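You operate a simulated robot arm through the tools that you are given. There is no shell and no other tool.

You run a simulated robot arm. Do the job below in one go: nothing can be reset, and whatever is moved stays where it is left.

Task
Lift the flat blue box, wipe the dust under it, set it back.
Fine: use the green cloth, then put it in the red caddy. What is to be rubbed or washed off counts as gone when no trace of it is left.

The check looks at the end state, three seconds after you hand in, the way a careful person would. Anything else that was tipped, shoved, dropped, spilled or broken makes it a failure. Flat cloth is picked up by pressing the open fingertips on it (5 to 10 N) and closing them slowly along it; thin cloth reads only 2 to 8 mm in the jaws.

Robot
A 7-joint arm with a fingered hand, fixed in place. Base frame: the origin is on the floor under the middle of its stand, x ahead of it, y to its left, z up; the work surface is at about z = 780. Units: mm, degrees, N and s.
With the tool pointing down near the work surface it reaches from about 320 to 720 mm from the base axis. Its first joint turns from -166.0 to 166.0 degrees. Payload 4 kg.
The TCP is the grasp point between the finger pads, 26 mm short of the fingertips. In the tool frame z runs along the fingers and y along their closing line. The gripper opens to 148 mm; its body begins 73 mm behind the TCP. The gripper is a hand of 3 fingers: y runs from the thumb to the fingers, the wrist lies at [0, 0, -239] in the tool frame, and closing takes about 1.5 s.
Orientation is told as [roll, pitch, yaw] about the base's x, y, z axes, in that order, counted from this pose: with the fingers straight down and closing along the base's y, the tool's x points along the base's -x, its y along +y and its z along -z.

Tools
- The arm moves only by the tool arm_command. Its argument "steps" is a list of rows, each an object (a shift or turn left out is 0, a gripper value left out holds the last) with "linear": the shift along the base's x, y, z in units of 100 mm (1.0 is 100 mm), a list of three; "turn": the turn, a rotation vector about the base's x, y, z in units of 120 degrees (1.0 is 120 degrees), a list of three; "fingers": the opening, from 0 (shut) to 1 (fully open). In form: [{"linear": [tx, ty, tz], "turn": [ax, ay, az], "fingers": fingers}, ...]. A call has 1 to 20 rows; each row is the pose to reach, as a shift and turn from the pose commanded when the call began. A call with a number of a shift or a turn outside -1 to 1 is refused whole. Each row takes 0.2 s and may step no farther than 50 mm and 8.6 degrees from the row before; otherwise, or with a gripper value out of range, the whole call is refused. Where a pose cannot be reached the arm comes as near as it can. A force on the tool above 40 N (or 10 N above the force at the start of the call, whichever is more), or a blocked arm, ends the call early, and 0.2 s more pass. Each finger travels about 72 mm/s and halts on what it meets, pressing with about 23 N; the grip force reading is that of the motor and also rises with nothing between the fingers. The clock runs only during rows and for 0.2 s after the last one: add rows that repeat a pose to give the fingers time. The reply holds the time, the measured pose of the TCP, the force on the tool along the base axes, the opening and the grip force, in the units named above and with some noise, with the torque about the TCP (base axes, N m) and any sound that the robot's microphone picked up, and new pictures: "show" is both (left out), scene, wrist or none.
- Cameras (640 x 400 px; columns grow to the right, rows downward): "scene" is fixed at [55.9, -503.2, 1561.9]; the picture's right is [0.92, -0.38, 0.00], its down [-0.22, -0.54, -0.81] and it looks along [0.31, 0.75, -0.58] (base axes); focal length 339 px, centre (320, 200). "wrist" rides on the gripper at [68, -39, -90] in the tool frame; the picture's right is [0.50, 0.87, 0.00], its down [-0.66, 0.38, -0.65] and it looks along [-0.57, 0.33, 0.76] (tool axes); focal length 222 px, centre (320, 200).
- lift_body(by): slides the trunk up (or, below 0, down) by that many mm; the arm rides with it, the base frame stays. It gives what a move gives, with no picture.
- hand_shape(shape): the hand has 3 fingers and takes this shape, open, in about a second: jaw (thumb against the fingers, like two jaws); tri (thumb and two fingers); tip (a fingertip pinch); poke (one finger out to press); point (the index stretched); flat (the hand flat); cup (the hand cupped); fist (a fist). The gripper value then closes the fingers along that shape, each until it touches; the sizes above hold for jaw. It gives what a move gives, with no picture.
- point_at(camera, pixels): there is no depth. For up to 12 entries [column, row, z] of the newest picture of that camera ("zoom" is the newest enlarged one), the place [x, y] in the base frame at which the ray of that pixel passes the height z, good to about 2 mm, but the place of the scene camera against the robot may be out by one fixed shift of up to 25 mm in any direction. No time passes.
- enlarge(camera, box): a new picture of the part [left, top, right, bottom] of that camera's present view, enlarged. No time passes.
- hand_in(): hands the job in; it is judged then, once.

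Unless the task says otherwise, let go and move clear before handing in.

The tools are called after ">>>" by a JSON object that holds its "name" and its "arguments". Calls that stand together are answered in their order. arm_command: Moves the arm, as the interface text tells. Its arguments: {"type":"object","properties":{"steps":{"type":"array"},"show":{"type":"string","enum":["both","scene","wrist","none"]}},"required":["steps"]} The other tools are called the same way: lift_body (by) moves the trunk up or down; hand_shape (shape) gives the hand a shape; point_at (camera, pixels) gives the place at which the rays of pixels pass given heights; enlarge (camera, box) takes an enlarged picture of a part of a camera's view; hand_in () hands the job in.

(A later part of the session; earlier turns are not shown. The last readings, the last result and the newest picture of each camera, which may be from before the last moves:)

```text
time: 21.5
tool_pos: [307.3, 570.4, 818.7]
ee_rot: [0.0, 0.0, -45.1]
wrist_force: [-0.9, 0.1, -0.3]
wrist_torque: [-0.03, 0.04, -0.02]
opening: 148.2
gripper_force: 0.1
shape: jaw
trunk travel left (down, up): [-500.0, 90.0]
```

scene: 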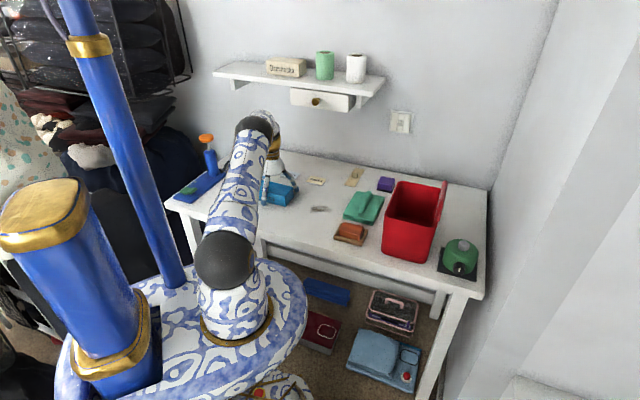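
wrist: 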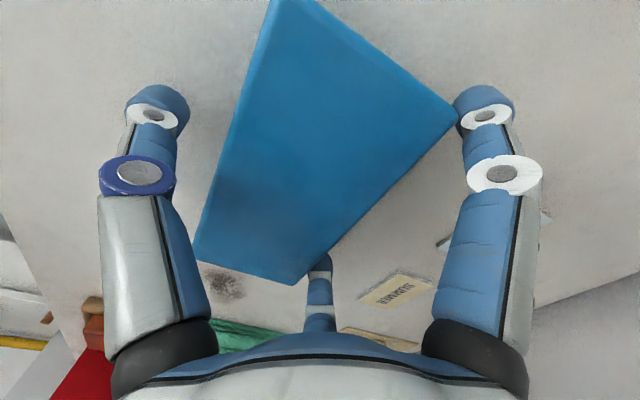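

The box is released and stands flat; the dust centre reads (430,423), under where the box was. Lifting straight up, then I'll record the parked box's pose.

>>> {"name": "arm_command", "arguments": {"steps": [{"linear": [0, 0, 0.1], "fingers": 1.0}, {"linear": [0, 0, 0.3], "fingers": 1.0}, {"linear": [0, 0, 0.6], "fingers": 1.0}, {"linear": [0, 0, 1.0], "fingers": 1.0}, {"linear": [0, 0, 1.0], "fingers": 1.0}]}}

>>> {"name": "enlarge", "arguments": {"camera": "wrist", "box": [200, 0, 440, 220]}}

```text
time: 22.7
tool_pos: [306.1, 569.5, 918.9]
ee_rot: [0.0, 0.0, -45.0]
wrist_force: [0.0, 0.5, -0.3]
wrist_torque: [0.0, 0.01, 0.0]
opening: 147.9
gripper_force: 0.0
shape: jaw
trunk travel left (down, up): [-500.0, 90.0]
```

scene: 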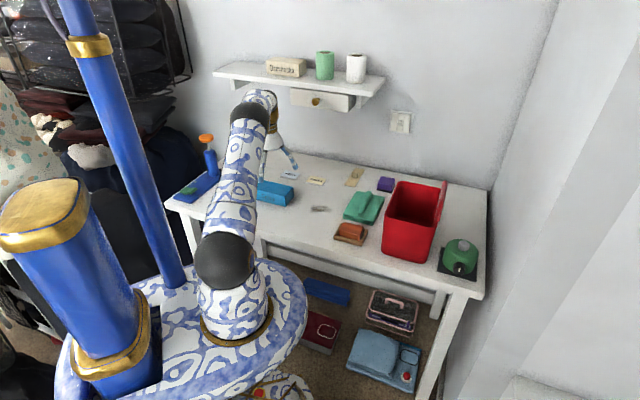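
wrist: 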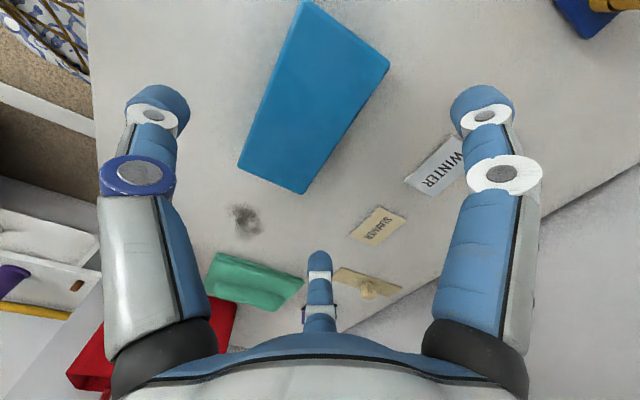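

```text
1.82 times, centred on (320, 110) of wrist
```

zoom: 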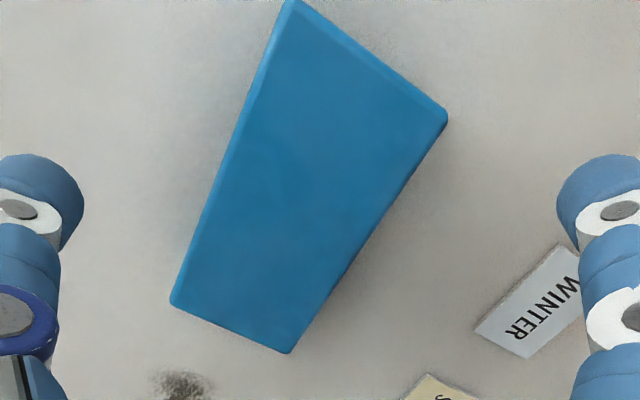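

>>> {"name": "point_at", "arguments": {"camera": "wrist", "pixels": [[308, 1, 827], [390, 63, 827], [306, 194, 827], [238, 168, 827], [244, 220, 780], [228, 208, 780], [262, 232, 780], [230, 232, 780], [258, 205, 780], [243, 204, 780], [245, 238, 780]]}}

>>> {"name": "enlarge", "arguments": {"camera": "scene", "box": [290, 190, 350, 230]}}

```text
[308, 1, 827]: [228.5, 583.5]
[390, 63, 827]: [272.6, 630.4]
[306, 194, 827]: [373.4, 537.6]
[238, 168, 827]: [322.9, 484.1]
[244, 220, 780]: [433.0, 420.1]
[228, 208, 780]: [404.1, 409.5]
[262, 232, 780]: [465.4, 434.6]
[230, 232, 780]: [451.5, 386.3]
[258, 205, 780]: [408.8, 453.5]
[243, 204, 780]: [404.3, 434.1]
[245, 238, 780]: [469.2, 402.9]
```

```text
10.00 times, centred on (320, 210) of scene
```

zoom: 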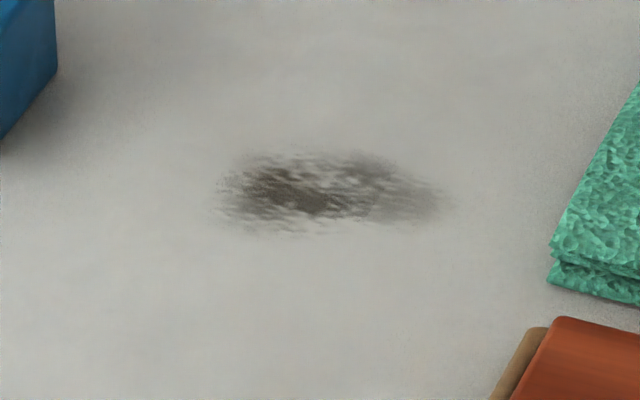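

The parked box is at centre (299,559), and the dust patch spans roughly ±32 x ±40 mm around (430,424). Next I'll carry the hand toward the cloth, turning +90° so it closes across the ridge, with the fingers half closed to stay clear of the caddy.

>>> {"name": "arm_command", "arguments": {"steps": [{"linear": [0.1, -0.08, 0.1], "turn": [0, 0, 0.0625], "fingers": 0.5}, {"linear": [0.25, -0.19, 0.2], "turn": [0, 0, 0.125], "fingers": 0.5}, {"linear": [0.4, -0.3, 0.3], "turn": [0, 0, 0.1875], "fingers": 0.5}, {"linear": [0.6, -0.45, 0.4], "turn": [0, 0, 0.25], "fingers": 0.5}, {"linear": [0.8, -0.6, 0.4], "turn": [0, 0, 0.3125], "fingers": 0.5}, {"linear": [1.0, -0.75, 0.4], "turn": [0, 0, 0.375], "fingers": 0.5}, {"linear": [1.0, -0.75, 0.4], "turn": [0, 0, 0.375], "fingers": 0.5}], "show": "none"}}

>>> {"name": "arm_command", "arguments": {"steps": [{"linear": [0.16, -0.12, 0], "turn": [0, 0, 0.0625], "fingers": 0.5}, {"linear": [0.32, -0.24, 0], "turn": [0, 0, 0.125], "fingers": 0.5}, {"linear": [0.5, -0.37, 0], "turn": [0, 0, 0.1875], "fingers": 0.5}, {"linear": [0.66, -0.5, 0], "turn": [0, 0, 0.25], "fingers": 0.5}, {"linear": [0.82, -0.62, 0], "turn": [0, 0, 0.3125], "fingers": 0.5}, {"linear": [1.0, -0.75, 0], "turn": [0, 0, 0.375], "fingers": 0.5}, {"linear": [1.0, -0.75, 0], "turn": [0, 0, 0.375], "fingers": 0.5}]}}

```text
time: 24.3
tool_pos: [406.9, 494.2, 955.3]
ee_rot: [0.0, 0.1, 0.2]
wrist_force: [-0.2, 0.5, 0.5]
wrist_torque: [0.03, 0.0, 0.03]
opening: 74.4
gripper_force: 0.1
shape: jaw
trunk travel left (down, up): [-500.0, 90.0]
```

```text
time: 25.9
tool_pos: [506.3, 419.0, 958.4]
ee_rot: [0.0, -0.1, 45.0]
wrist_force: [-0.4, 0.8, 0.4]
wrist_torque: [0.02, 0.03, 0.0]
opening: 74.7
gripper_force: 0.0
shape: jaw
trunk travel left (down, up): [-500.0, 90.0]
```

scene: 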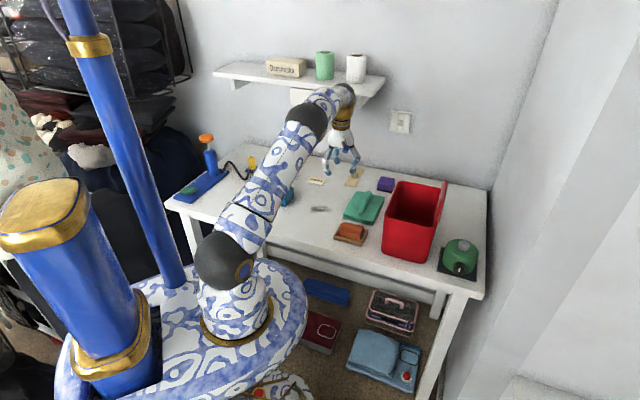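
wrist: 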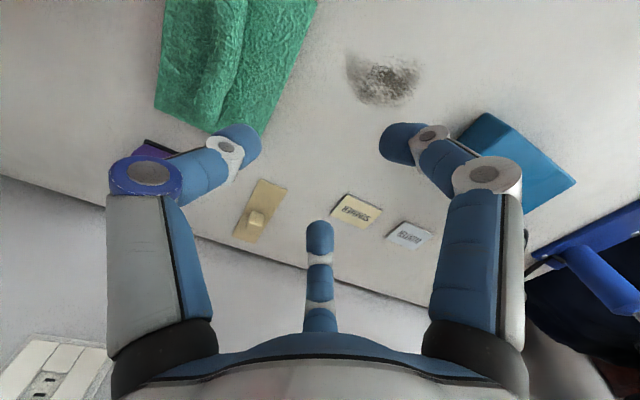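

The hand is turned to yaw 45 and the cloth's ridge is visible at wrist (215,65). I'll move over the cloth centre at the same height and re-measure.

>>> {"name": "arm_command", "arguments": {"steps": [{"linear": [0.2, -0.15, 0], "fingers": 0.5}, {"linear": [0.4, -0.3, 0], "fingers": 0.5}, {"linear": [0.6, -0.45, 0], "fingers": 0.5}, {"linear": [0.8, -0.6, 0], "fingers": 0.5}, {"linear": [0.8, -0.6, 0], "fingers": 0.5}]}}

>>> {"name": "enlarge", "arguments": {"camera": "wrist", "box": [200, 0, 440, 220]}}

```text
time: 27.1
tool_pos: [586.1, 360.6, 957.7]
ee_rot: [0.0, 0.0, 45.0]
wrist_force: [-0.1, 0.5, -0.1]
wrist_torque: [-0.02, -0.01, 0.01]
opening: 74.4
gripper_force: 0.1
shape: jaw
trunk travel left (down, up): [-500.0, 90.0]
```

scene: 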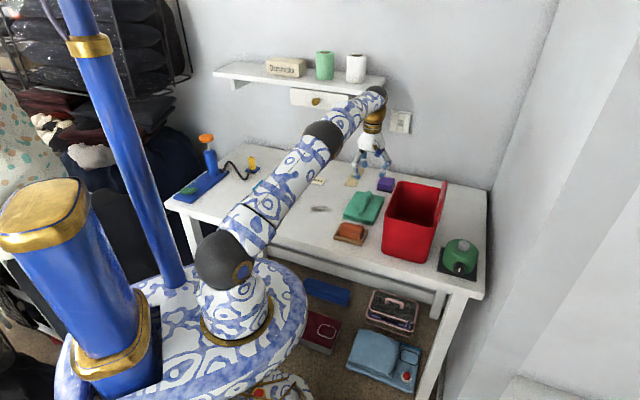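
wrist: 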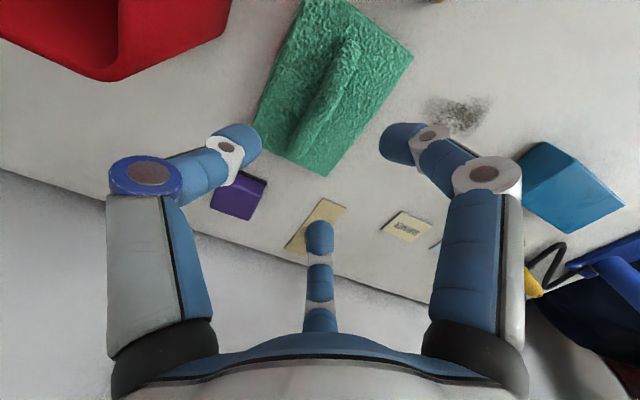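

```text
1.82 times, centred on (320, 110) of wrist
```

zoom: 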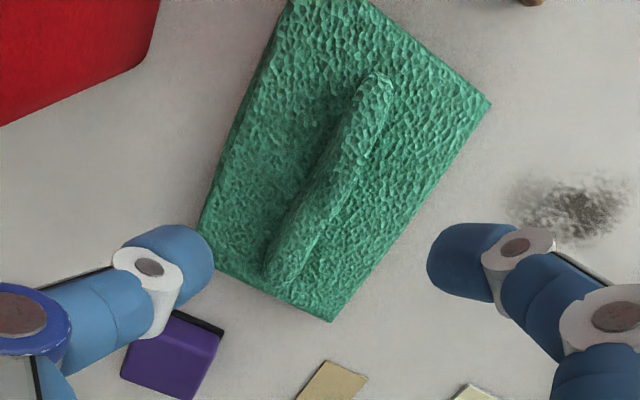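

Cloth corners at wrist (414,57), (330,177), (255,125); ridge from zoom (378,80) to (278,285). I'll locate them.

>>> {"name": "point_at", "arguments": {"camera": "zoom", "pixels": [[490, 103, 795], [332, 322, 795], [200, 230, 795], [378, 82, 815], [285, 265, 815], [330, 175, 815], [378, 82, 800], [285, 265, 800], [395, 95, 800], [300, 270, 800], [140, 75, 780], [225, 330, 800]]}}

```text
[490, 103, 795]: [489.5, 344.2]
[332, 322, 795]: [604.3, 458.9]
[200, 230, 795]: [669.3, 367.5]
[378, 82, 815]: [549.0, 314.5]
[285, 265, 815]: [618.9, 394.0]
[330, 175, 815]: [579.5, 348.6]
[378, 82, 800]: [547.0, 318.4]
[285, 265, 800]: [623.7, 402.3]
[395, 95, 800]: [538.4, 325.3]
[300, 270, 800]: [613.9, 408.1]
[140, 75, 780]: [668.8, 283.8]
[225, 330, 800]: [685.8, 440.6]
```

Ridge midline sits near (584,355) along the 45° axis. I'll offset the hand 8 mm toward the fingers' side so thumb and fingers meet the ridge together, open to 0.55, and come down to z≈862.

>>> {"name": "arm_command", "arguments": {"steps": [{"linear": [-0.035, 0.004, -0.1], "fingers": 0.55}, {"linear": [-0.069, 0.008, -0.35], "fingers": 0.55}, {"linear": [-0.069, 0.008, -0.65], "fingers": 0.55}, {"linear": [-0.069, 0.008, -0.85], "fingers": 0.55}, {"linear": [-0.069, 0.008, -0.95], "fingers": 0.55}, {"linear": [-0.069, 0.008, -0.95], "fingers": 0.55}]}}

>>> {"name": "enlarge", "arguments": {"camera": "scene", "box": [310, 120, 430, 240]}}

```text
time: 28.5
tool_pos: [579.9, 361.1, 862.5]
ee_rot: [0.0, -0.1, 44.9]
wrist_force: [0.3, 0.3, 0.3]
wrist_torque: [-0.02, -0.02, 0.02]
opening: 81.0
gripper_force: 0.0
shape: jaw
trunk travel left (down, up): [-500.0, 90.0]
```

scene: 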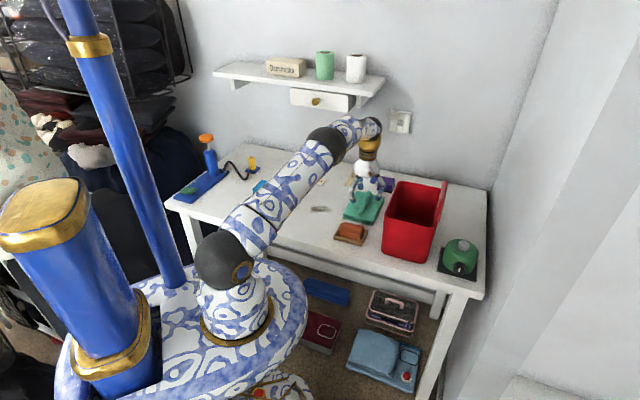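
wrist: 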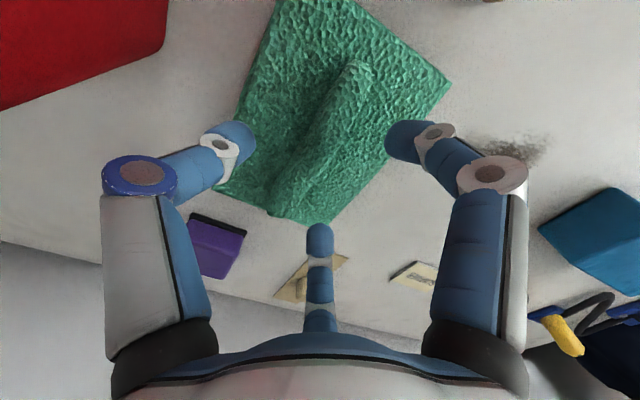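

```text
3.33 times, centred on (370, 180) of scene
```

zoom: 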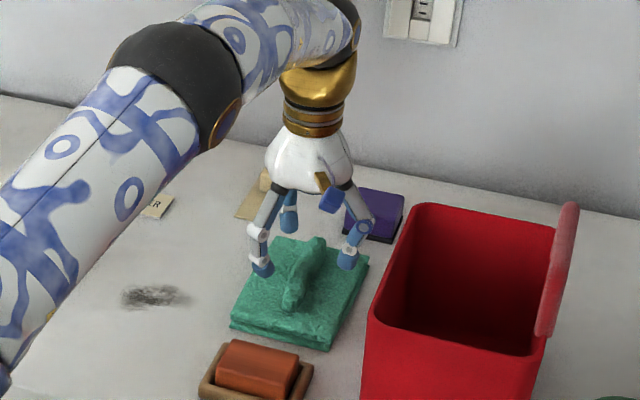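

The tips straddle the ridge at wrist (240,145), (400,140) and (320,235), all over the pad. Continuing down in small steps, watching the force.

>>> {"name": "arm_command", "arguments": {"steps": [{"linear": [0, 0, -0.1], "fingers": 0.55}, {"linear": [0, 0, -0.18], "fingers": 0.55}, {"linear": [0, 0, -0.24], "fingers": 0.55}, {"linear": [0, 0, -0.28], "fingers": 0.55}, {"linear": [0, 0, -0.28], "fingers": 0.55}]}}

>>> {"name": "enlarge", "arguments": {"camera": "scene", "box": [310, 140, 430, 260]}}

```text
time: 29.7
tool_pos: [580.1, 361.3, 833.8]
ee_rot: [0.1, 0.0, 45.0]
wrist_force: [0.4, 0.2, 0.4]
wrist_torque: [-0.03, -0.02, -0.01]
opening: 80.7
gripper_force: 0.1
shape: jaw
trunk travel left (down, up): [-500.0, 90.0]
```

scene: 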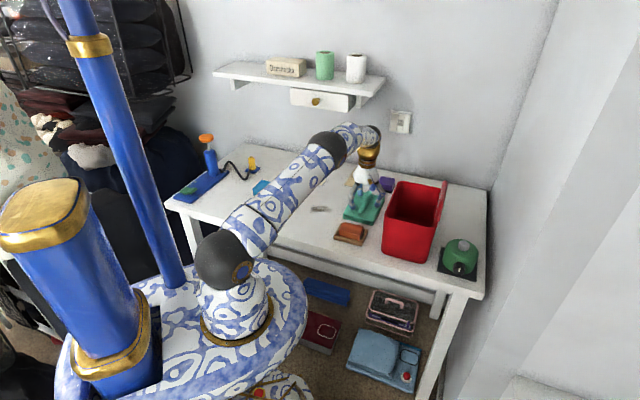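
wrist: 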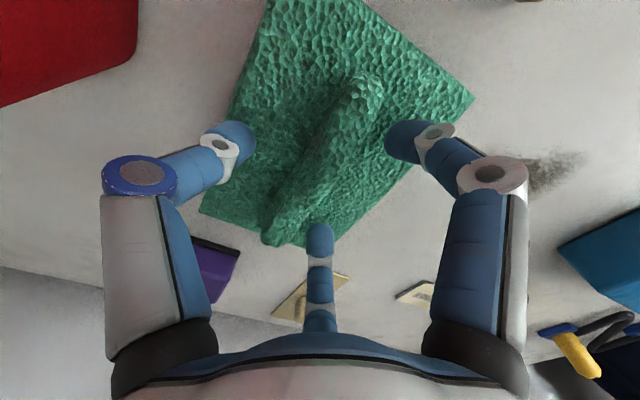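

```text
3.33 times, centred on (370, 200) of scene
```

zoom: 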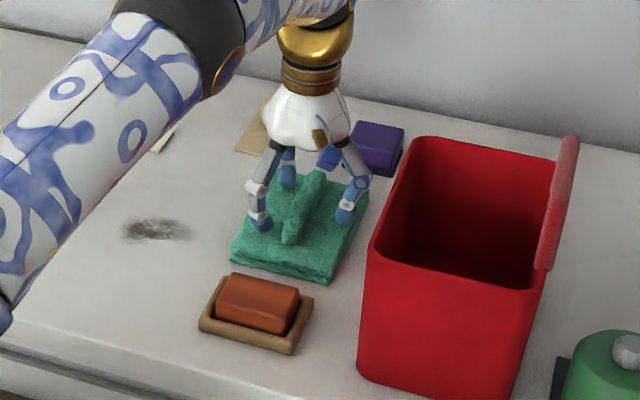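

No contact yet at z=834, tips just above the pad. Lowering in 2–3 mm steps until a light touch.

>>> {"name": "arm_command", "arguments": {"steps": [{"linear": [0, 0, -0.03], "fingers": 0.55}, {"linear": [0, 0, -0.06], "fingers": 0.55}, {"linear": [0, 0, -0.085], "fingers": 0.55}, {"linear": [0, 0, -0.085], "fingers": 0.55}], "show": "none"}}

```text
time: 30.7
tool_pos: [579.8, 360.4, 827.5]
ee_rot: [-0.1, -0.1, 45.0]
wrist_force: [0.0, 0.4, 22.0]
wrist_torque: [0.19, 0.38, 0.03]
opening: 81.0
gripper_force: 0.1
shape: jaw
trunk travel left (down, up): [-500.0, 90.0]
```

The tips press the pad with 22 N at z=827.5, more than wanted. Backing off 2 mm to get into the 5–10 N range.

>>> {"name": "arm_command", "arguments": {"steps": [{"linear": [0, 0, 0.015], "fingers": 0.55}, {"linear": [0, 0, 0.02], "fingers": 0.55}], "show": "none"}}

```text
time: 31.3
tool_pos: [579.9, 360.6, 829.3]
ee_rot: [0.0, 0.0, 45.0]
wrist_force: [0.5, 0.0, 14.1]
wrist_torque: [0.29, 0.21, -0.06]
opening: 80.5
gripper_force: 0.0
shape: jaw
trunk travel left (down, up): [-500.0, 90.0]
```

Still 14 N; raising another 1.5 mm, then closing slowly along the pad toward the ridge.

>>> {"name": "arm_command", "arguments": {"steps": [{"linear": [0, 0, 0.015], "fingers": 0.55}, {"linear": [0, 0, 0.018], "fingers": 0.55}, {"linear": [0, 0, 0.018], "fingers": 0.5}, {"linear": [0, 0, 0.018], "fingers": 0.46}, {"linear": [0, 0, 0.018], "fingers": 0.42}, {"linear": [0, 0, 0.018], "fingers": 0.42}]}}

```text
time: 32.7
tool_pos: [580.1, 361.7, 829.9]
ee_rot: [0.0, -0.1, 45.0]
wrist_force: [0.0, 0.5, -0.4]
wrist_torque: [-0.01, 0.02, 0.01]
opening: 62.6
gripper_force: 0.1
shape: jaw
trunk travel left (down, up): [-500.0, 90.0]
```

scene: 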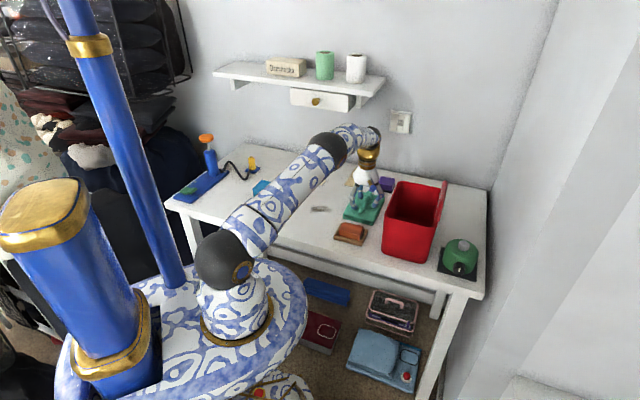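
wrist: 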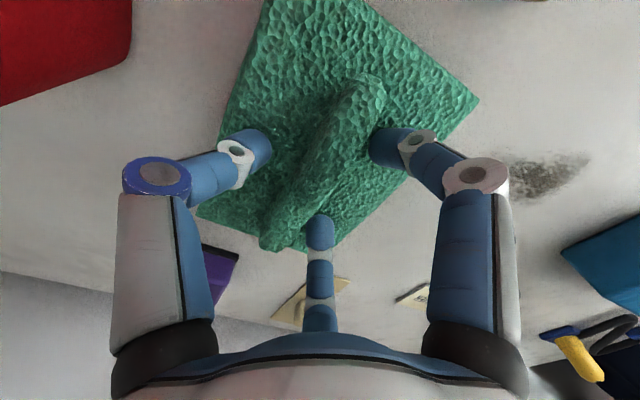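

Contact lost (-0.4 N) as the tips came in. I'll go down 2.5 mm and keep closing slowly onto the ridge.

>>> {"name": "arm_command", "arguments": {"steps": [{"linear": [0, 0, -0.015], "fingers": 0.42}, {"linear": [0, 0, -0.025], "fingers": 0.42}, {"linear": [0, 0, -0.025], "fingers": 0.38}, {"linear": [0, 0, -0.025], "fingers": 0.35}, {"linear": [0, 0, -0.025], "fingers": 0.35}], "show": "wrist"}}

```text
time: 33.9
tool_pos: [579.9, 360.8, 827.3]
ee_rot: [0.0, -0.1, 45.0]
wrist_force: [0.9, 1.4, 9.6]
wrist_torque: [0.0, -0.07, 0.01]
opening: 50.2
gripper_force: 0.1
shape: jaw
trunk travel left (down, up): [-500.0, 90.0]
```

wrist: 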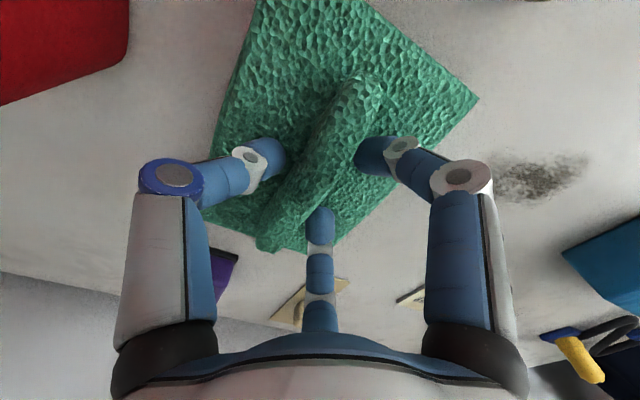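

Now 9.6 N down with the tips at 50 mm, close on either side of the ridge. Continuing to close slowly.

>>> {"name": "arm_command", "arguments": {"steps": [{"fingers": 0.31}, {"fingers": 0.28}, {"fingers": 0.25}, {"fingers": 0.22}, {"fingers": 0.19}, {"fingers": 0.19}], "show": "wrist"}}

```text
time: 35.3
tool_pos: [579.1, 359.7, 827.0]
ee_rot: [0.0, -0.2, 45.1]
wrist_force: [-1.3, 0.4, 11.1]
wrist_torque: [-0.34, -0.38, -0.01]
opening: 29.9
gripper_force: 23.3
shape: jaw
trunk travel left (down, up): [-500.0, 90.0]
```

wrist: 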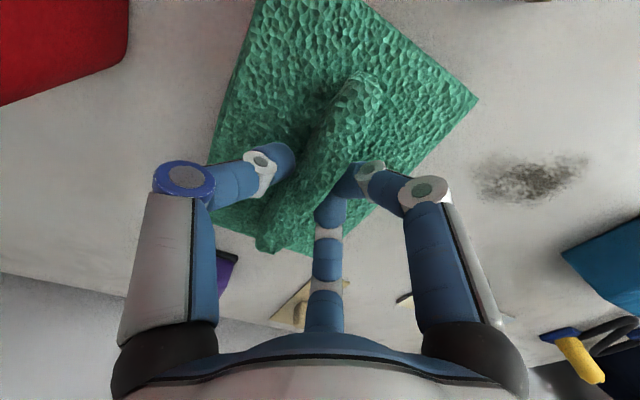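

The grip force is up at 23 N with 30 mm between the pads, so the ridge is being squeezed. I'll close further and check.

>>> {"name": "arm_command", "arguments": {"steps": [{"fingers": 0.15}, {"fingers": 0.1}, {"fingers": 0.05}, {"fingers": 0.0}, {"fingers": 0.0}, {"fingers": 0.0}]}}

>>> {"name": "enlarge", "arguments": {"camera": "scene", "box": [310, 140, 430, 260]}}

```text
time: 36.7
tool_pos: [579.0, 360.8, 827.5]
ee_rot: [-0.1, 0.1, 45.0]
wrist_force: [-3.6, 3.9, 10.3]
wrist_torque: [-0.22, -0.26, 0.01]
opening: 28.8
gripper_force: 22.9
shape: jaw
trunk travel left (down, up): [-500.0, 90.0]
```

scene: 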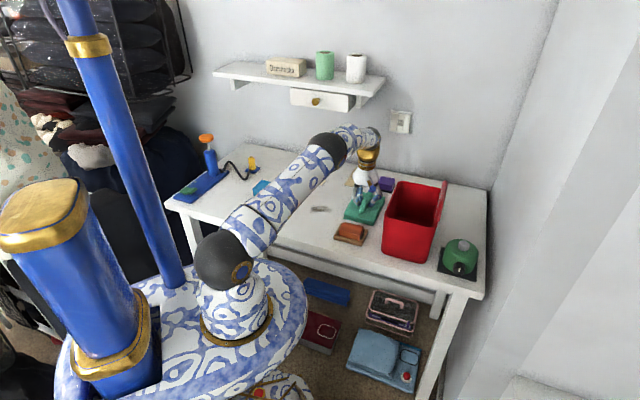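
wrist: 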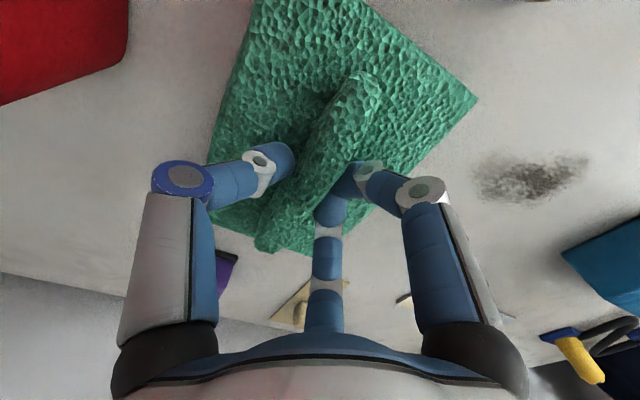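

```text
3.33 times, centred on (370, 200) of scene
```

zoom: 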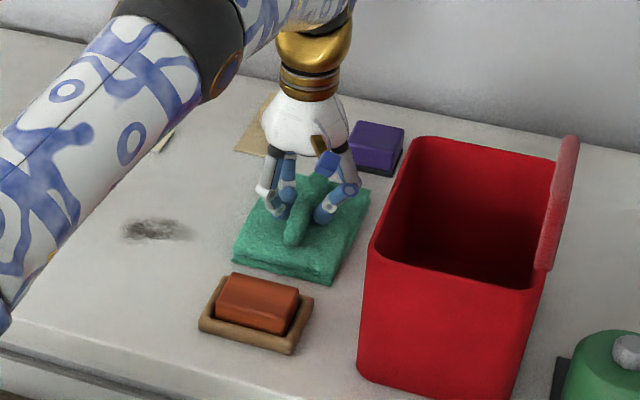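

The ridge holds at 28.8 mm and 23 N. Lifting 25 mm slowly to see whether the cloth comes along.

>>> {"name": "arm_command", "arguments": {"steps": [{"linear": [0, 0, 0.05], "fingers": 0.0}, {"linear": [0, 0, 0.1], "fingers": 0.0}, {"linear": [0, 0, 0.18], "fingers": 0.0}, {"linear": [0, 0, 0.25], "fingers": 0.0}, {"linear": [0, 0, 0.25], "fingers": 0.0}]}}

>>> {"name": "enlarge", "arguments": {"camera": "scene", "box": [310, 140, 430, 260]}}

```text
time: 37.9
tool_pos: [580.4, 361.9, 851.7]
ee_rot: [0.0, 0.0, 45.0]
wrist_force: [0.7, 0.1, -0.2]
wrist_torque: [0.0, 0.02, 0.01]
opening: 27.9
gripper_force: 23.2
shape: jaw
trunk travel left (down, up): [-500.0, 90.0]
```

scene: 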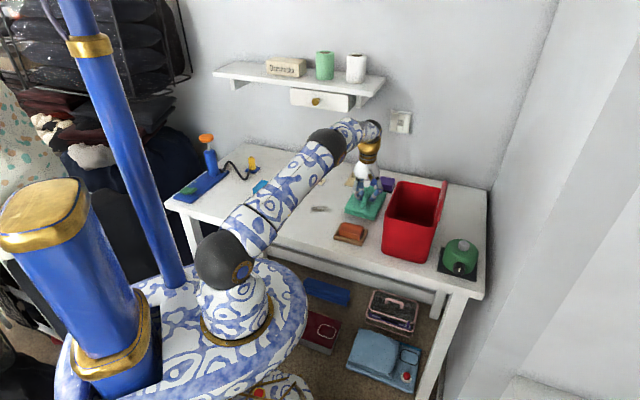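
wrist: 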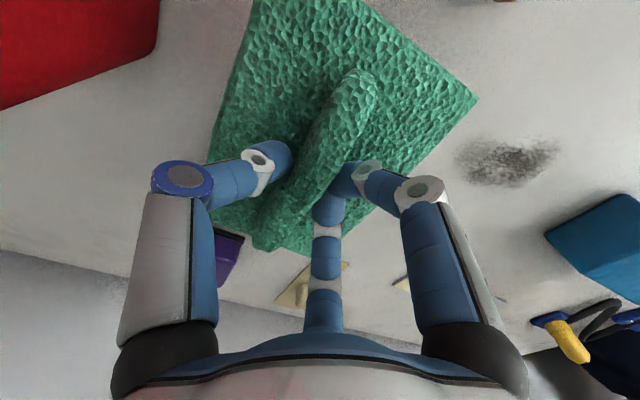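

```text
3.33 times, centred on (370, 200) of scene
```

zoom: 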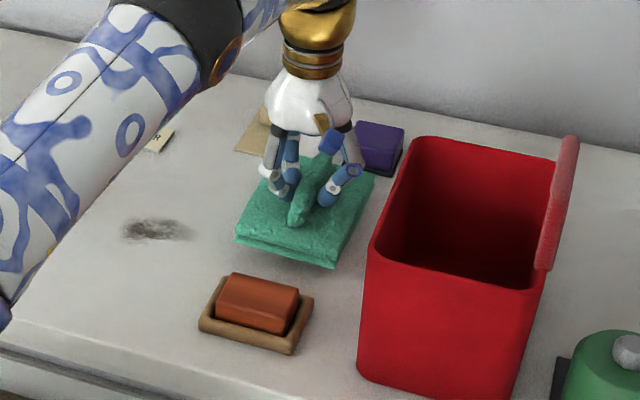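

The cloth is held firmly and comes up flat as a pad; nothing else moved. I'll raise it and carry it over the dust patch.

>>> {"name": "arm_command", "arguments": {"steps": [{"linear": [0, 0, 0.2], "fingers": 0.0}, {"linear": [-0.1, 0.04, 0.4], "fingers": 0.0}, {"linear": [-0.3, 0.12, 0.4], "fingers": 0.0}, {"linear": [-0.5, 0.2, 0.4], "fingers": 0.0}, {"linear": [-0.7, 0.29, 0.4], "fingers": 0.0}, {"linear": [-0.9, 0.37, 0.4], "fingers": 0.0}, {"linear": [-1.0, 0.41, 0.4], "fingers": 0.0}, {"linear": [-1.0, 0.41, 0.4], "fingers": 0.0}], "show": "none"}}

>>> {"name": "arm_command", "arguments": {"steps": [{"linear": [-0.2, 0.08, 0.0], "fingers": 0.0}, {"linear": [-0.4, 0.16, 0.0], "fingers": 0.0}, {"linear": [-0.57, 0.24, 0.0], "fingers": 0.0}, {"linear": [-0.57, 0.24, -0.2], "fingers": 0.0}, {"linear": [-0.57, 0.24, -0.4], "fingers": 0.0}, {"linear": [-0.57, 0.24, -0.5], "fingers": 0.0}, {"linear": [-0.57, 0.24, -0.5], "fingers": 0.0}]}}

>>> {"name": "enlarge", "arguments": {"camera": "scene", "box": [250, 120, 400, 260]}}

```text
time: 39.7
tool_pos: [479.7, 401.9, 892.0]
ee_rot: [0.0, 0.0, 45.0]
wrist_force: [0.3, -0.3, -0.4]
wrist_torque: [-0.01, 0.03, 0.01]
opening: 27.9
gripper_force: 23.0
shape: jaw
trunk travel left (down, up): [-500.0, 90.0]
```

```text
time: 41.3
tool_pos: [423.9, 426.7, 841.6]
ee_rot: [0.0, 0.0, 45.1]
wrist_force: [0.4, 0.3, -1.3]
wrist_torque: [-0.01, -0.01, 0.0]
opening: 27.7
gripper_force: 23.0
shape: jaw
trunk travel left (down, up): [-500.0, 90.0]
```

scene: 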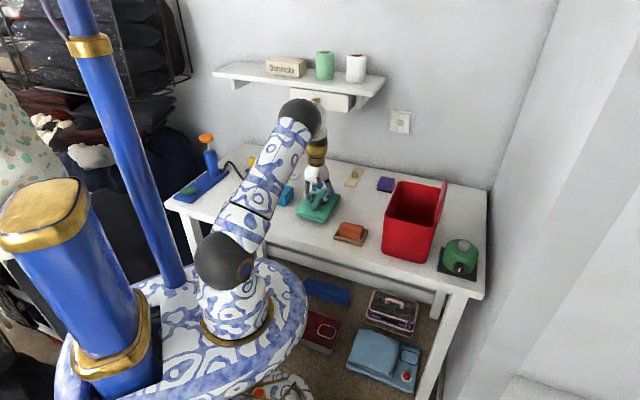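
wrist: 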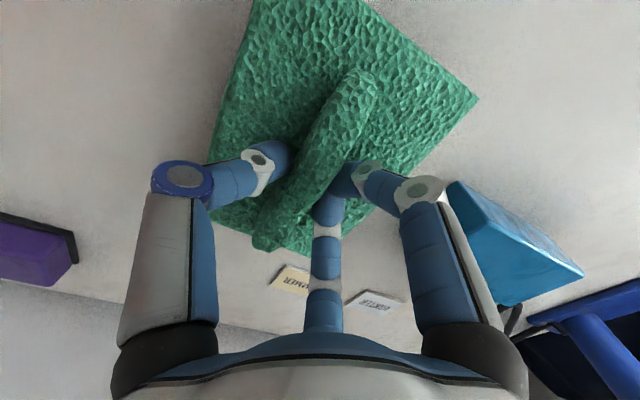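

```text
2.86 times, centred on (325, 190) of scene
```

zoom: 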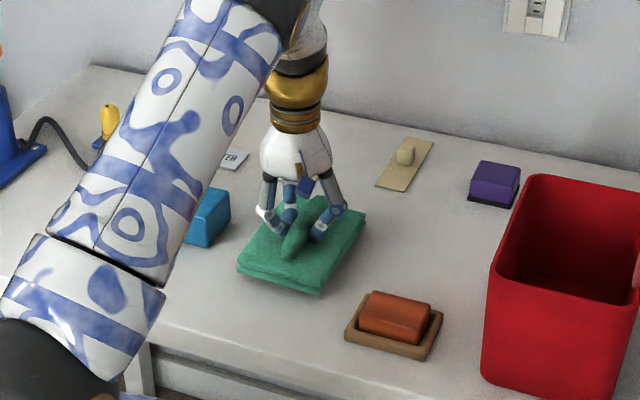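

The pad hovers over the dust with room on all sides: the parked box on the left, the soap dish on the right front. Lowering to touch.

>>> {"name": "arm_command", "arguments": {"steps": [{"linear": [0, 0, -0.06], "fingers": 0.0}, {"linear": [0, 0, -0.1], "fingers": 0.0}, {"linear": [0, 0, -0.12], "fingers": 0.0}, {"linear": [0, 0, -0.13], "fingers": 0.0}, {"linear": [0, 0, -0.13], "fingers": 0.0}], "show": "none"}}

```text
time: 42.5
tool_pos: [424.3, 426.5, 829.6]
ee_rot: [0.0, 0.1, 45.0]
wrist_force: [-0.2, 0.5, 2.7]
wrist_torque: [-0.17, -0.18, -0.01]
opening: 27.9
gripper_force: 23.4
shape: jaw
trunk travel left (down, up): [-500.0, 90.0]
```

Light contact at z=829.6 (2.7 N). Pressing about 1.5 mm more and rubbing back and forth over the whole box footprint.

>>> {"name": "arm_command", "arguments": {"steps": [{"linear": [0, 0, -0.015], "fingers": 0.0}, {"linear": [-0.1, 0.1, -0.015], "fingers": 0.0}, {"linear": [-0.21, 0.21, -0.015], "fingers": 0.0}, {"linear": [-0.1, 0.1, -0.015], "fingers": 0.0}, {"linear": [0, 0, -0.015], "fingers": 0.0}, {"linear": [0.1, -0.1, -0.015], "fingers": 0.0}, {"linear": [0.21, -0.21, -0.015], "fingers": 0.0}, {"linear": [0.1, -0.1, -0.015], "fingers": 0.0}, {"linear": [0, 0, -0.015], "fingers": 0.0}, {"linear": [0.07, 0.07, -0.015], "fingers": 0.0}, {"linear": [0.14, 0.14, -0.015], "fingers": 0.0}, {"linear": [0, 0, -0.015], "fingers": 0.0}, {"linear": [-0.14, -0.14, -0.015], "fingers": 0.0}, {"linear": [0, 0, -0.015], "fingers": 0.0}, {"linear": [-0.1, 0.1, -0.015], "fingers": 0.0}, {"linear": [-0.21, 0.21, -0.015], "fingers": 0.0}, {"linear": [0, 0, -0.015], "fingers": 0.0}, {"linear": [0.21, -0.21, -0.015], "fingers": 0.0}, {"linear": [0, 0, -0.015], "fingers": 0.0}, {"linear": [0, 0, -0.015], "fingers": 0.0}]}}

```text
time: 46.7
tool_pos: [423.3, 425.3, 827.5]
ee_rot: [0.0, 0.0, 45.0]
wrist_force: [3.3, -2.9, 8.9]
wrist_torque: [-0.34, -0.36, 0.02]
opening: 28.4
gripper_force: 22.8
shape: jaw
trunk travel left (down, up): [-500.0, 90.0]
```

scene: 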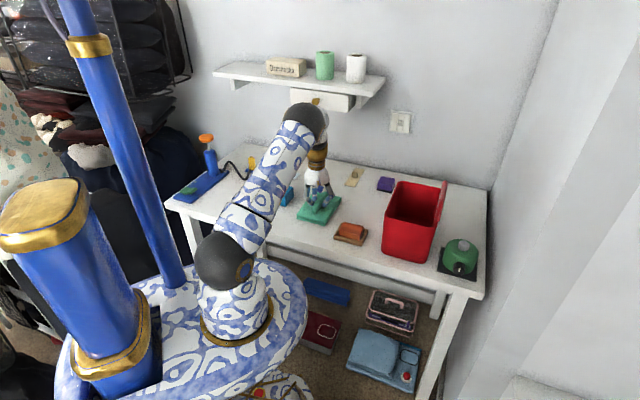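
wrist: 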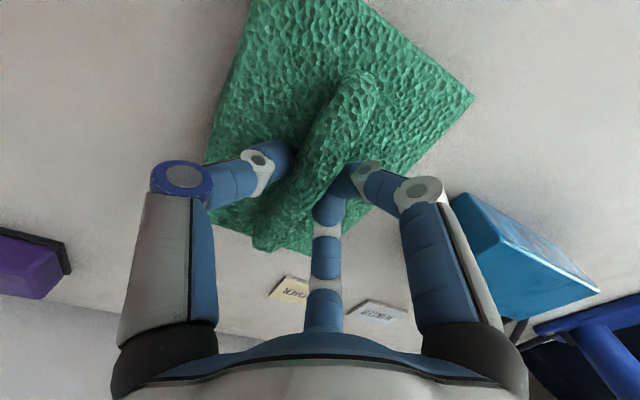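

The rubbing ran at about 9 N without slip. One more slower pass with side strokes, then I'll lift and look.

>>> {"name": "arm_command", "arguments": {"steps": [{"linear": [-0.12, 0.12, 0], "fingers": 0.0}, {"linear": [-0.25, 0.25, 0], "fingers": 0.0}, {"linear": [-0.2, 0.3, 0], "fingers": 0.0}, {"linear": [-0.08, 0.18, 0], "fingers": 0.0}, {"linear": [0.05, 0.05, 0], "fingers": 0.0}, {"linear": [0.17, -0.07, 0], "fingers": 0.0}, {"linear": [0.28, -0.18, 0], "fingers": 0.0}, {"linear": [0.22, -0.22, 0], "fingers": 0.0}, {"linear": [0.1, -0.1, 0], "fingers": 0.0}, {"linear": [-0.05, -0.05, 0], "fingers": 0.0}, {"linear": [-0.17, 0.07, 0], "fingers": 0.0}, {"linear": [-0.28, 0.18, 0], "fingers": 0.0}, {"linear": [-0.17, 0.17, 0], "fingers": 0.0}, {"linear": [0, 0, 0], "fingers": 0.0}, {"linear": [0.15, -0.15, 0], "fingers": 0.0}, {"linear": [0, 0, 0], "fingers": 0.0}, {"linear": [0, 0, 0.15], "fingers": 0.0}, {"linear": [0, 0, 0.4], "fingers": 0.0}, {"linear": [0, 0, 0.7], "fingers": 0.0}, {"linear": [0, 0, 0.7], "fingers": 0.0}]}}

```text
time: 50.9
tool_pos: [423.9, 426.0, 896.9]
ee_rot: [-0.1, 0.0, 45.0]
wrist_force: [0.3, 0.3, -0.5]
wrist_torque: [-0.02, 0.02, 0.04]
opening: 27.6
gripper_force: 22.8
shape: jaw
trunk travel left (down, up): [-500.0, 90.0]
```

scene: 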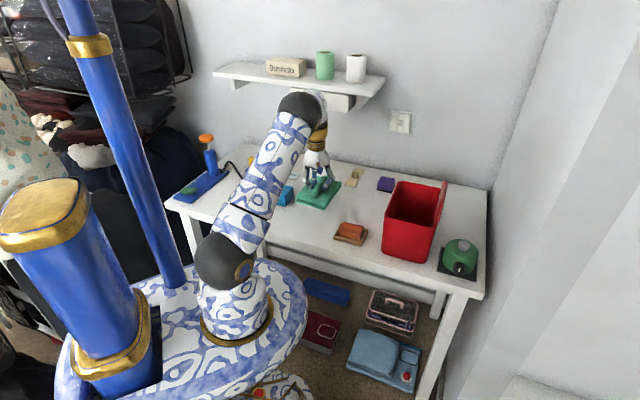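
wrist: 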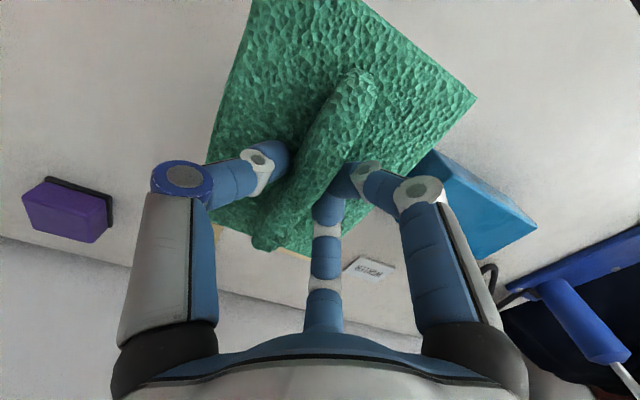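

The spot at scene (319,209) is still hidden by the pad. I'll carry the cloth toward its old place, above everything there, and inspect the table.

>>> {"name": "arm_command", "arguments": {"steps": [{"linear": [0.2, -0.08, 0.05], "fingers": 0.0}, {"linear": [0.4, -0.16, 0.1], "fingers": 0.0}, {"linear": [0.6, -0.25, 0.1], "fingers": 0.0}, {"linear": [0.8, -0.33, 0.1], "fingers": 0.0}, {"linear": [1.0, -0.41, 0.1], "fingers": 0.0}, {"linear": [1.0, -0.41, 0.1], "fingers": 0.0}]}}

>>> {"name": "enlarge", "arguments": {"camera": "scene", "box": [280, 180, 364, 236]}}

>>> {"name": "enlarge", "arguments": {"camera": "wrist", "box": [400, 0, 640, 200]}}

```text
time: 52.3
tool_pos: [523.7, 385.1, 907.5]
ee_rot: [0.0, 0.0, 45.0]
wrist_force: [0.3, 0.5, -0.3]
wrist_torque: [-0.01, -0.03, -0.03]
opening: 27.6
gripper_force: 22.3
shape: jaw
trunk travel left (down, up): [-500.0, 90.0]
```

scene: 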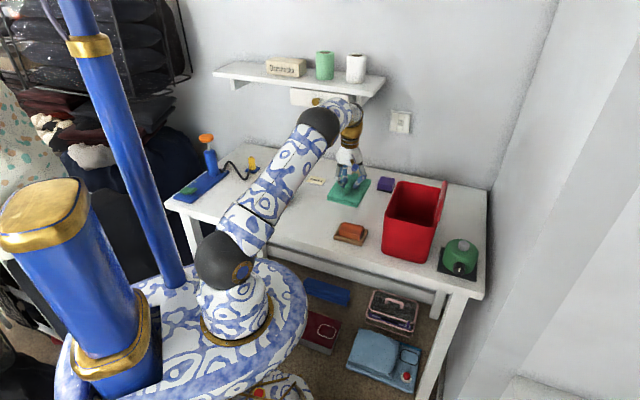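
wrist: 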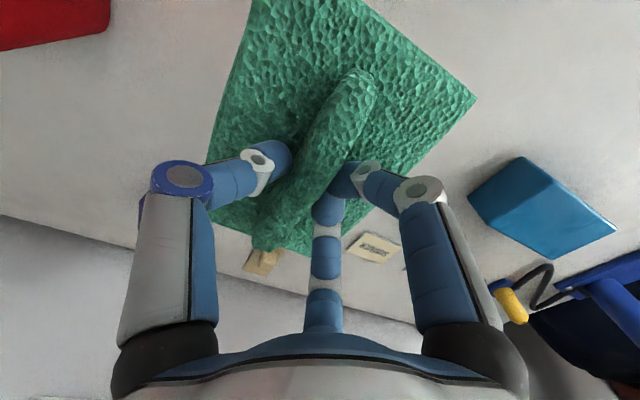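

```text
7.14 times, centred on (322, 208) of scene
```

zoom: 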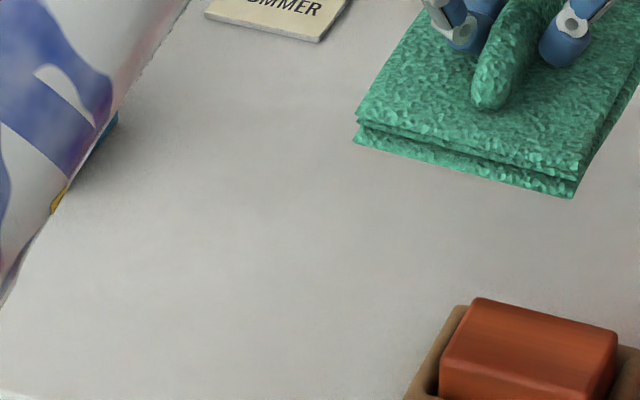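

```text
2.00 times, centred on (520, 100) of wrist
```

zoom: 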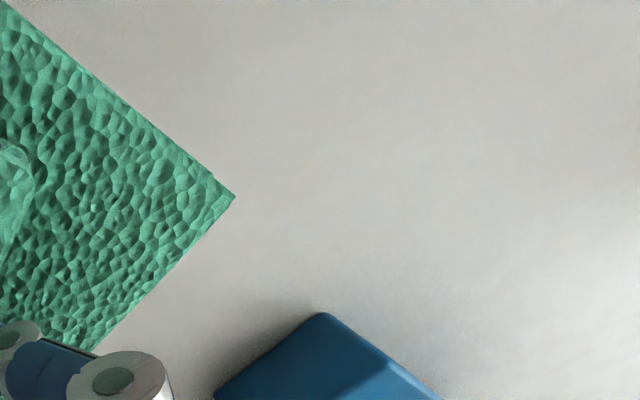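

No smudge is left in either view. I'll compare with the same 10x crop I used before wiping.

>>> {"name": "enlarge", "arguments": {"camera": "scene", "box": [290, 190, 350, 230]}}

```text
10.00 times, centred on (320, 210) of scene
```

zoom: 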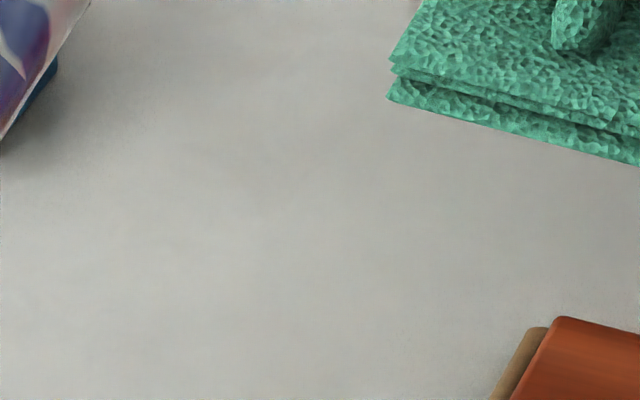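

The patch is clean at 10x. Now I'll raise the cloth well above the caddy's rim and move toward it, taking a look at the opening on the way.

>>> {"name": "arm_command", "arguments": {"steps": [{"linear": [0.0, 0.0, 0.4], "fingers": 0.0}, {"linear": [0.05, -0.1, 0.8], "fingers": 0.0}, {"linear": [0.1, -0.2, 1.0], "fingers": 0.0}, {"linear": [0.2, -0.4, 1.0], "fingers": 0.0}, {"linear": [0.3, -0.6, 1.0], "fingers": 0.0}, {"linear": [0.4, -0.8, 1.0], "fingers": 0.0}, {"linear": [0.5, -1.0, 1.0], "fingers": 0.0}, {"linear": [0.5, -1.0, 1.0], "fingers": 0.0}]}}

```text
time: 54.1
tool_pos: [573.6, 285.7, 1009.4]
ee_rot: [-0.1, 0.0, 45.0]
wrist_force: [0.0, 0.0, -1.7]
wrist_torque: [0.04, 0.04, -0.01]
opening: 27.6
gripper_force: 22.9
shape: jaw
trunk travel left (down, up): [-500.0, 90.0]
```

scene: 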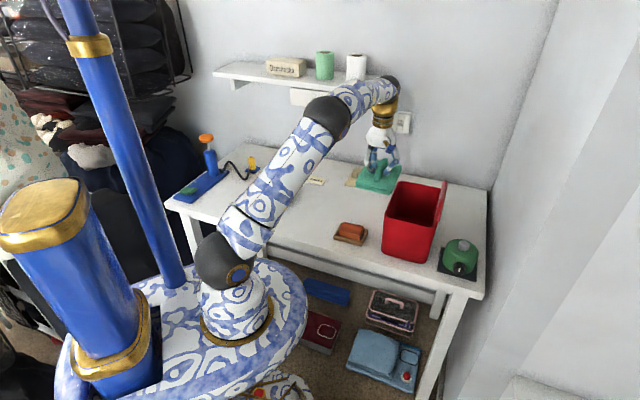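
wrist: 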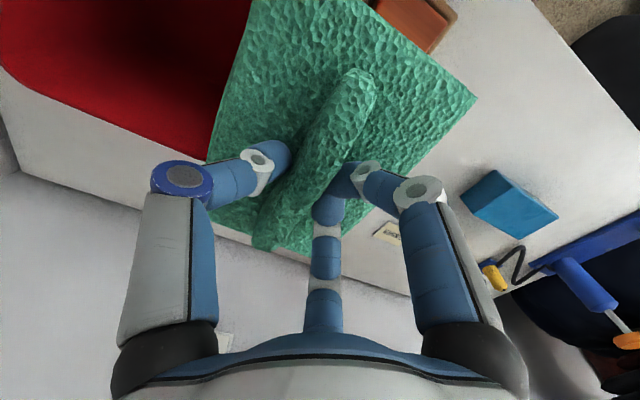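

The old dust spot should be near wrist (430–480,110–190) and looks clean. I'll zoom there and on the caddy rim at upper left.

>>> {"name": "enlarge", "arguments": {"camera": "wrist", "box": [400, 60, 560, 200]}}

>>> {"name": "enlarge", "arguments": {"camera": "wrist", "box": [0, 0, 240, 200]}}

>>> {"name": "enlarge", "arguments": {"camera": "scene", "box": [350, 140, 490, 270]}}

```text
2.86 times, centred on (480, 130) of wrist
```

zoom: 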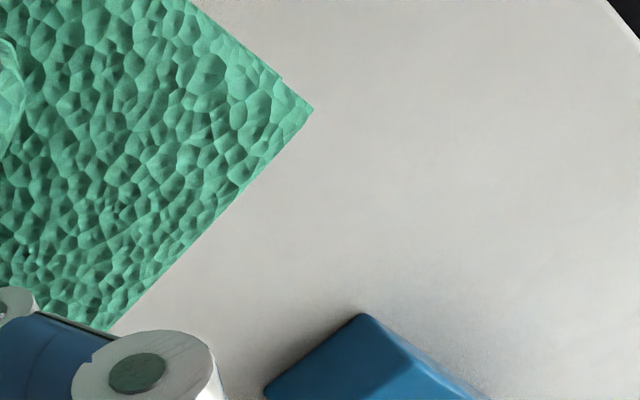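

```text
2.00 times, centred on (120, 100) of wrist
```

zoom: 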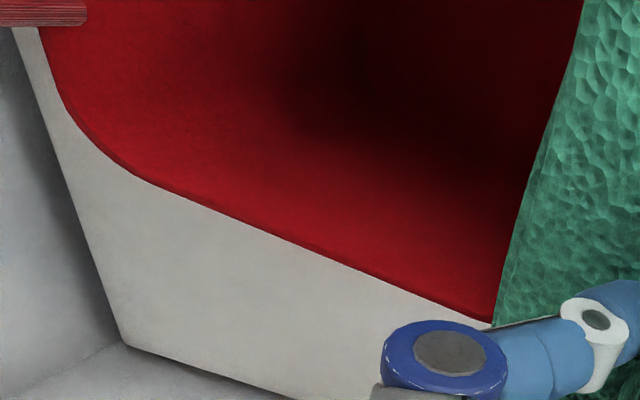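

```text
3.08 times, centred on (420, 205) of scene
```

zoom: 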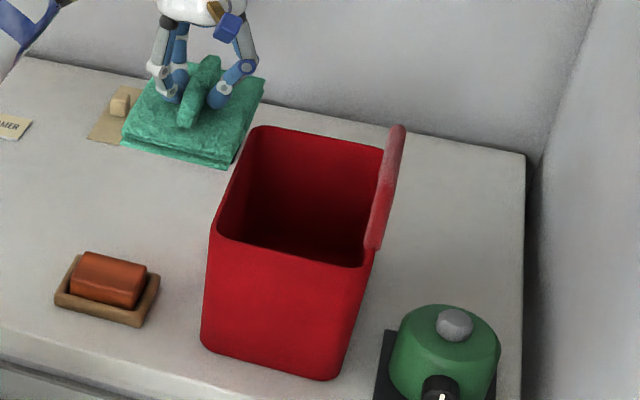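

The spot is spotless. Now I'll measure the caddy opening from the newest scene zoom: rim corners (217,238), (370,263), (255,128), (383,150), base corners (203,348), (335,378).

>>> {"name": "point_at", "arguments": {"camera": "zoom", "pixels": [[217, 238, 925], [370, 263, 925], [255, 128, 925], [383, 150, 925], [203, 348, 780], [335, 378, 780], [217, 238, 940], [370, 263, 940], [398, 130, 960], [375, 245, 960], [57, 290, 780], [158, 278, 780]]}}

>>> {"name": "point_at", "arguments": {"camera": "wrist", "pixels": [[60, 85, 925], [245, 162, 925], [120, 115, 925], [20, 15, 925], [20, 15, 940], [120, 115, 940]]}}

```text
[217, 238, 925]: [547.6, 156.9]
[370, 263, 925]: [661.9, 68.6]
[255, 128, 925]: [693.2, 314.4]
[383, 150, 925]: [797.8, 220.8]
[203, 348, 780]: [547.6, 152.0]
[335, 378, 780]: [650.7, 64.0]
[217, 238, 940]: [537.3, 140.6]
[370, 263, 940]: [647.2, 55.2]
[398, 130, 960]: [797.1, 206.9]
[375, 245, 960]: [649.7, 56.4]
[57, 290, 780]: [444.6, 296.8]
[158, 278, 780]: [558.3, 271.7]
```

```text
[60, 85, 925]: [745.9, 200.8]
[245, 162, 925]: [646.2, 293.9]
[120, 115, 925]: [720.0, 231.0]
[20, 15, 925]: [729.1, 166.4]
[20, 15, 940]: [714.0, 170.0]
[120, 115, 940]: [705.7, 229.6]
```

The caddy works out to u 468–680, v -266 to -407 in table axes (centre about (644,168)), inside about 200 x 130 mm. I'll measure where the pad sits relative to the hand from its visible edges.

>>> {"name": "enlarge", "arguments": {"camera": "wrist", "box": [180, 0, 500, 270]}}

>>> {"name": "point_at", "arguments": {"camera": "wrist", "pixels": [[475, 97, 976], [365, 0, 976], [253, 0, 976], [210, 150, 976], [206, 210, 976], [232, 228, 976], [305, 257, 976], [430, 150, 976], [385, 205, 976]]}}

```text
1.48 times, centred on (340, 135) of wrist
```

zoom: 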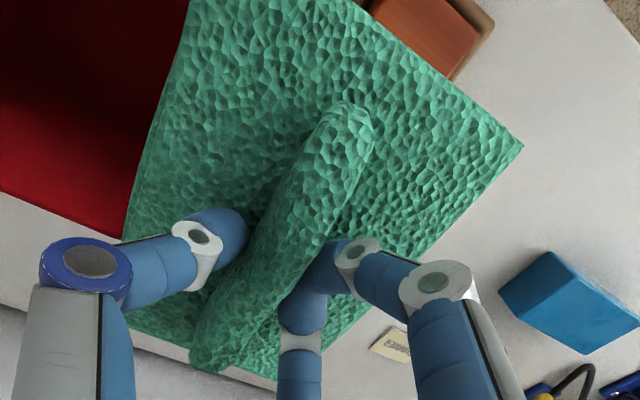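

```text
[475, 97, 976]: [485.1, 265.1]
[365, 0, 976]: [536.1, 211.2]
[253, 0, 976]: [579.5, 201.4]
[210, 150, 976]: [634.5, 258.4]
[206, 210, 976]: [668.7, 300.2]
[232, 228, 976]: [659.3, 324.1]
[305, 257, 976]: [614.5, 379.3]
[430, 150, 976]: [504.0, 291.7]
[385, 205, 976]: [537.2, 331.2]
```

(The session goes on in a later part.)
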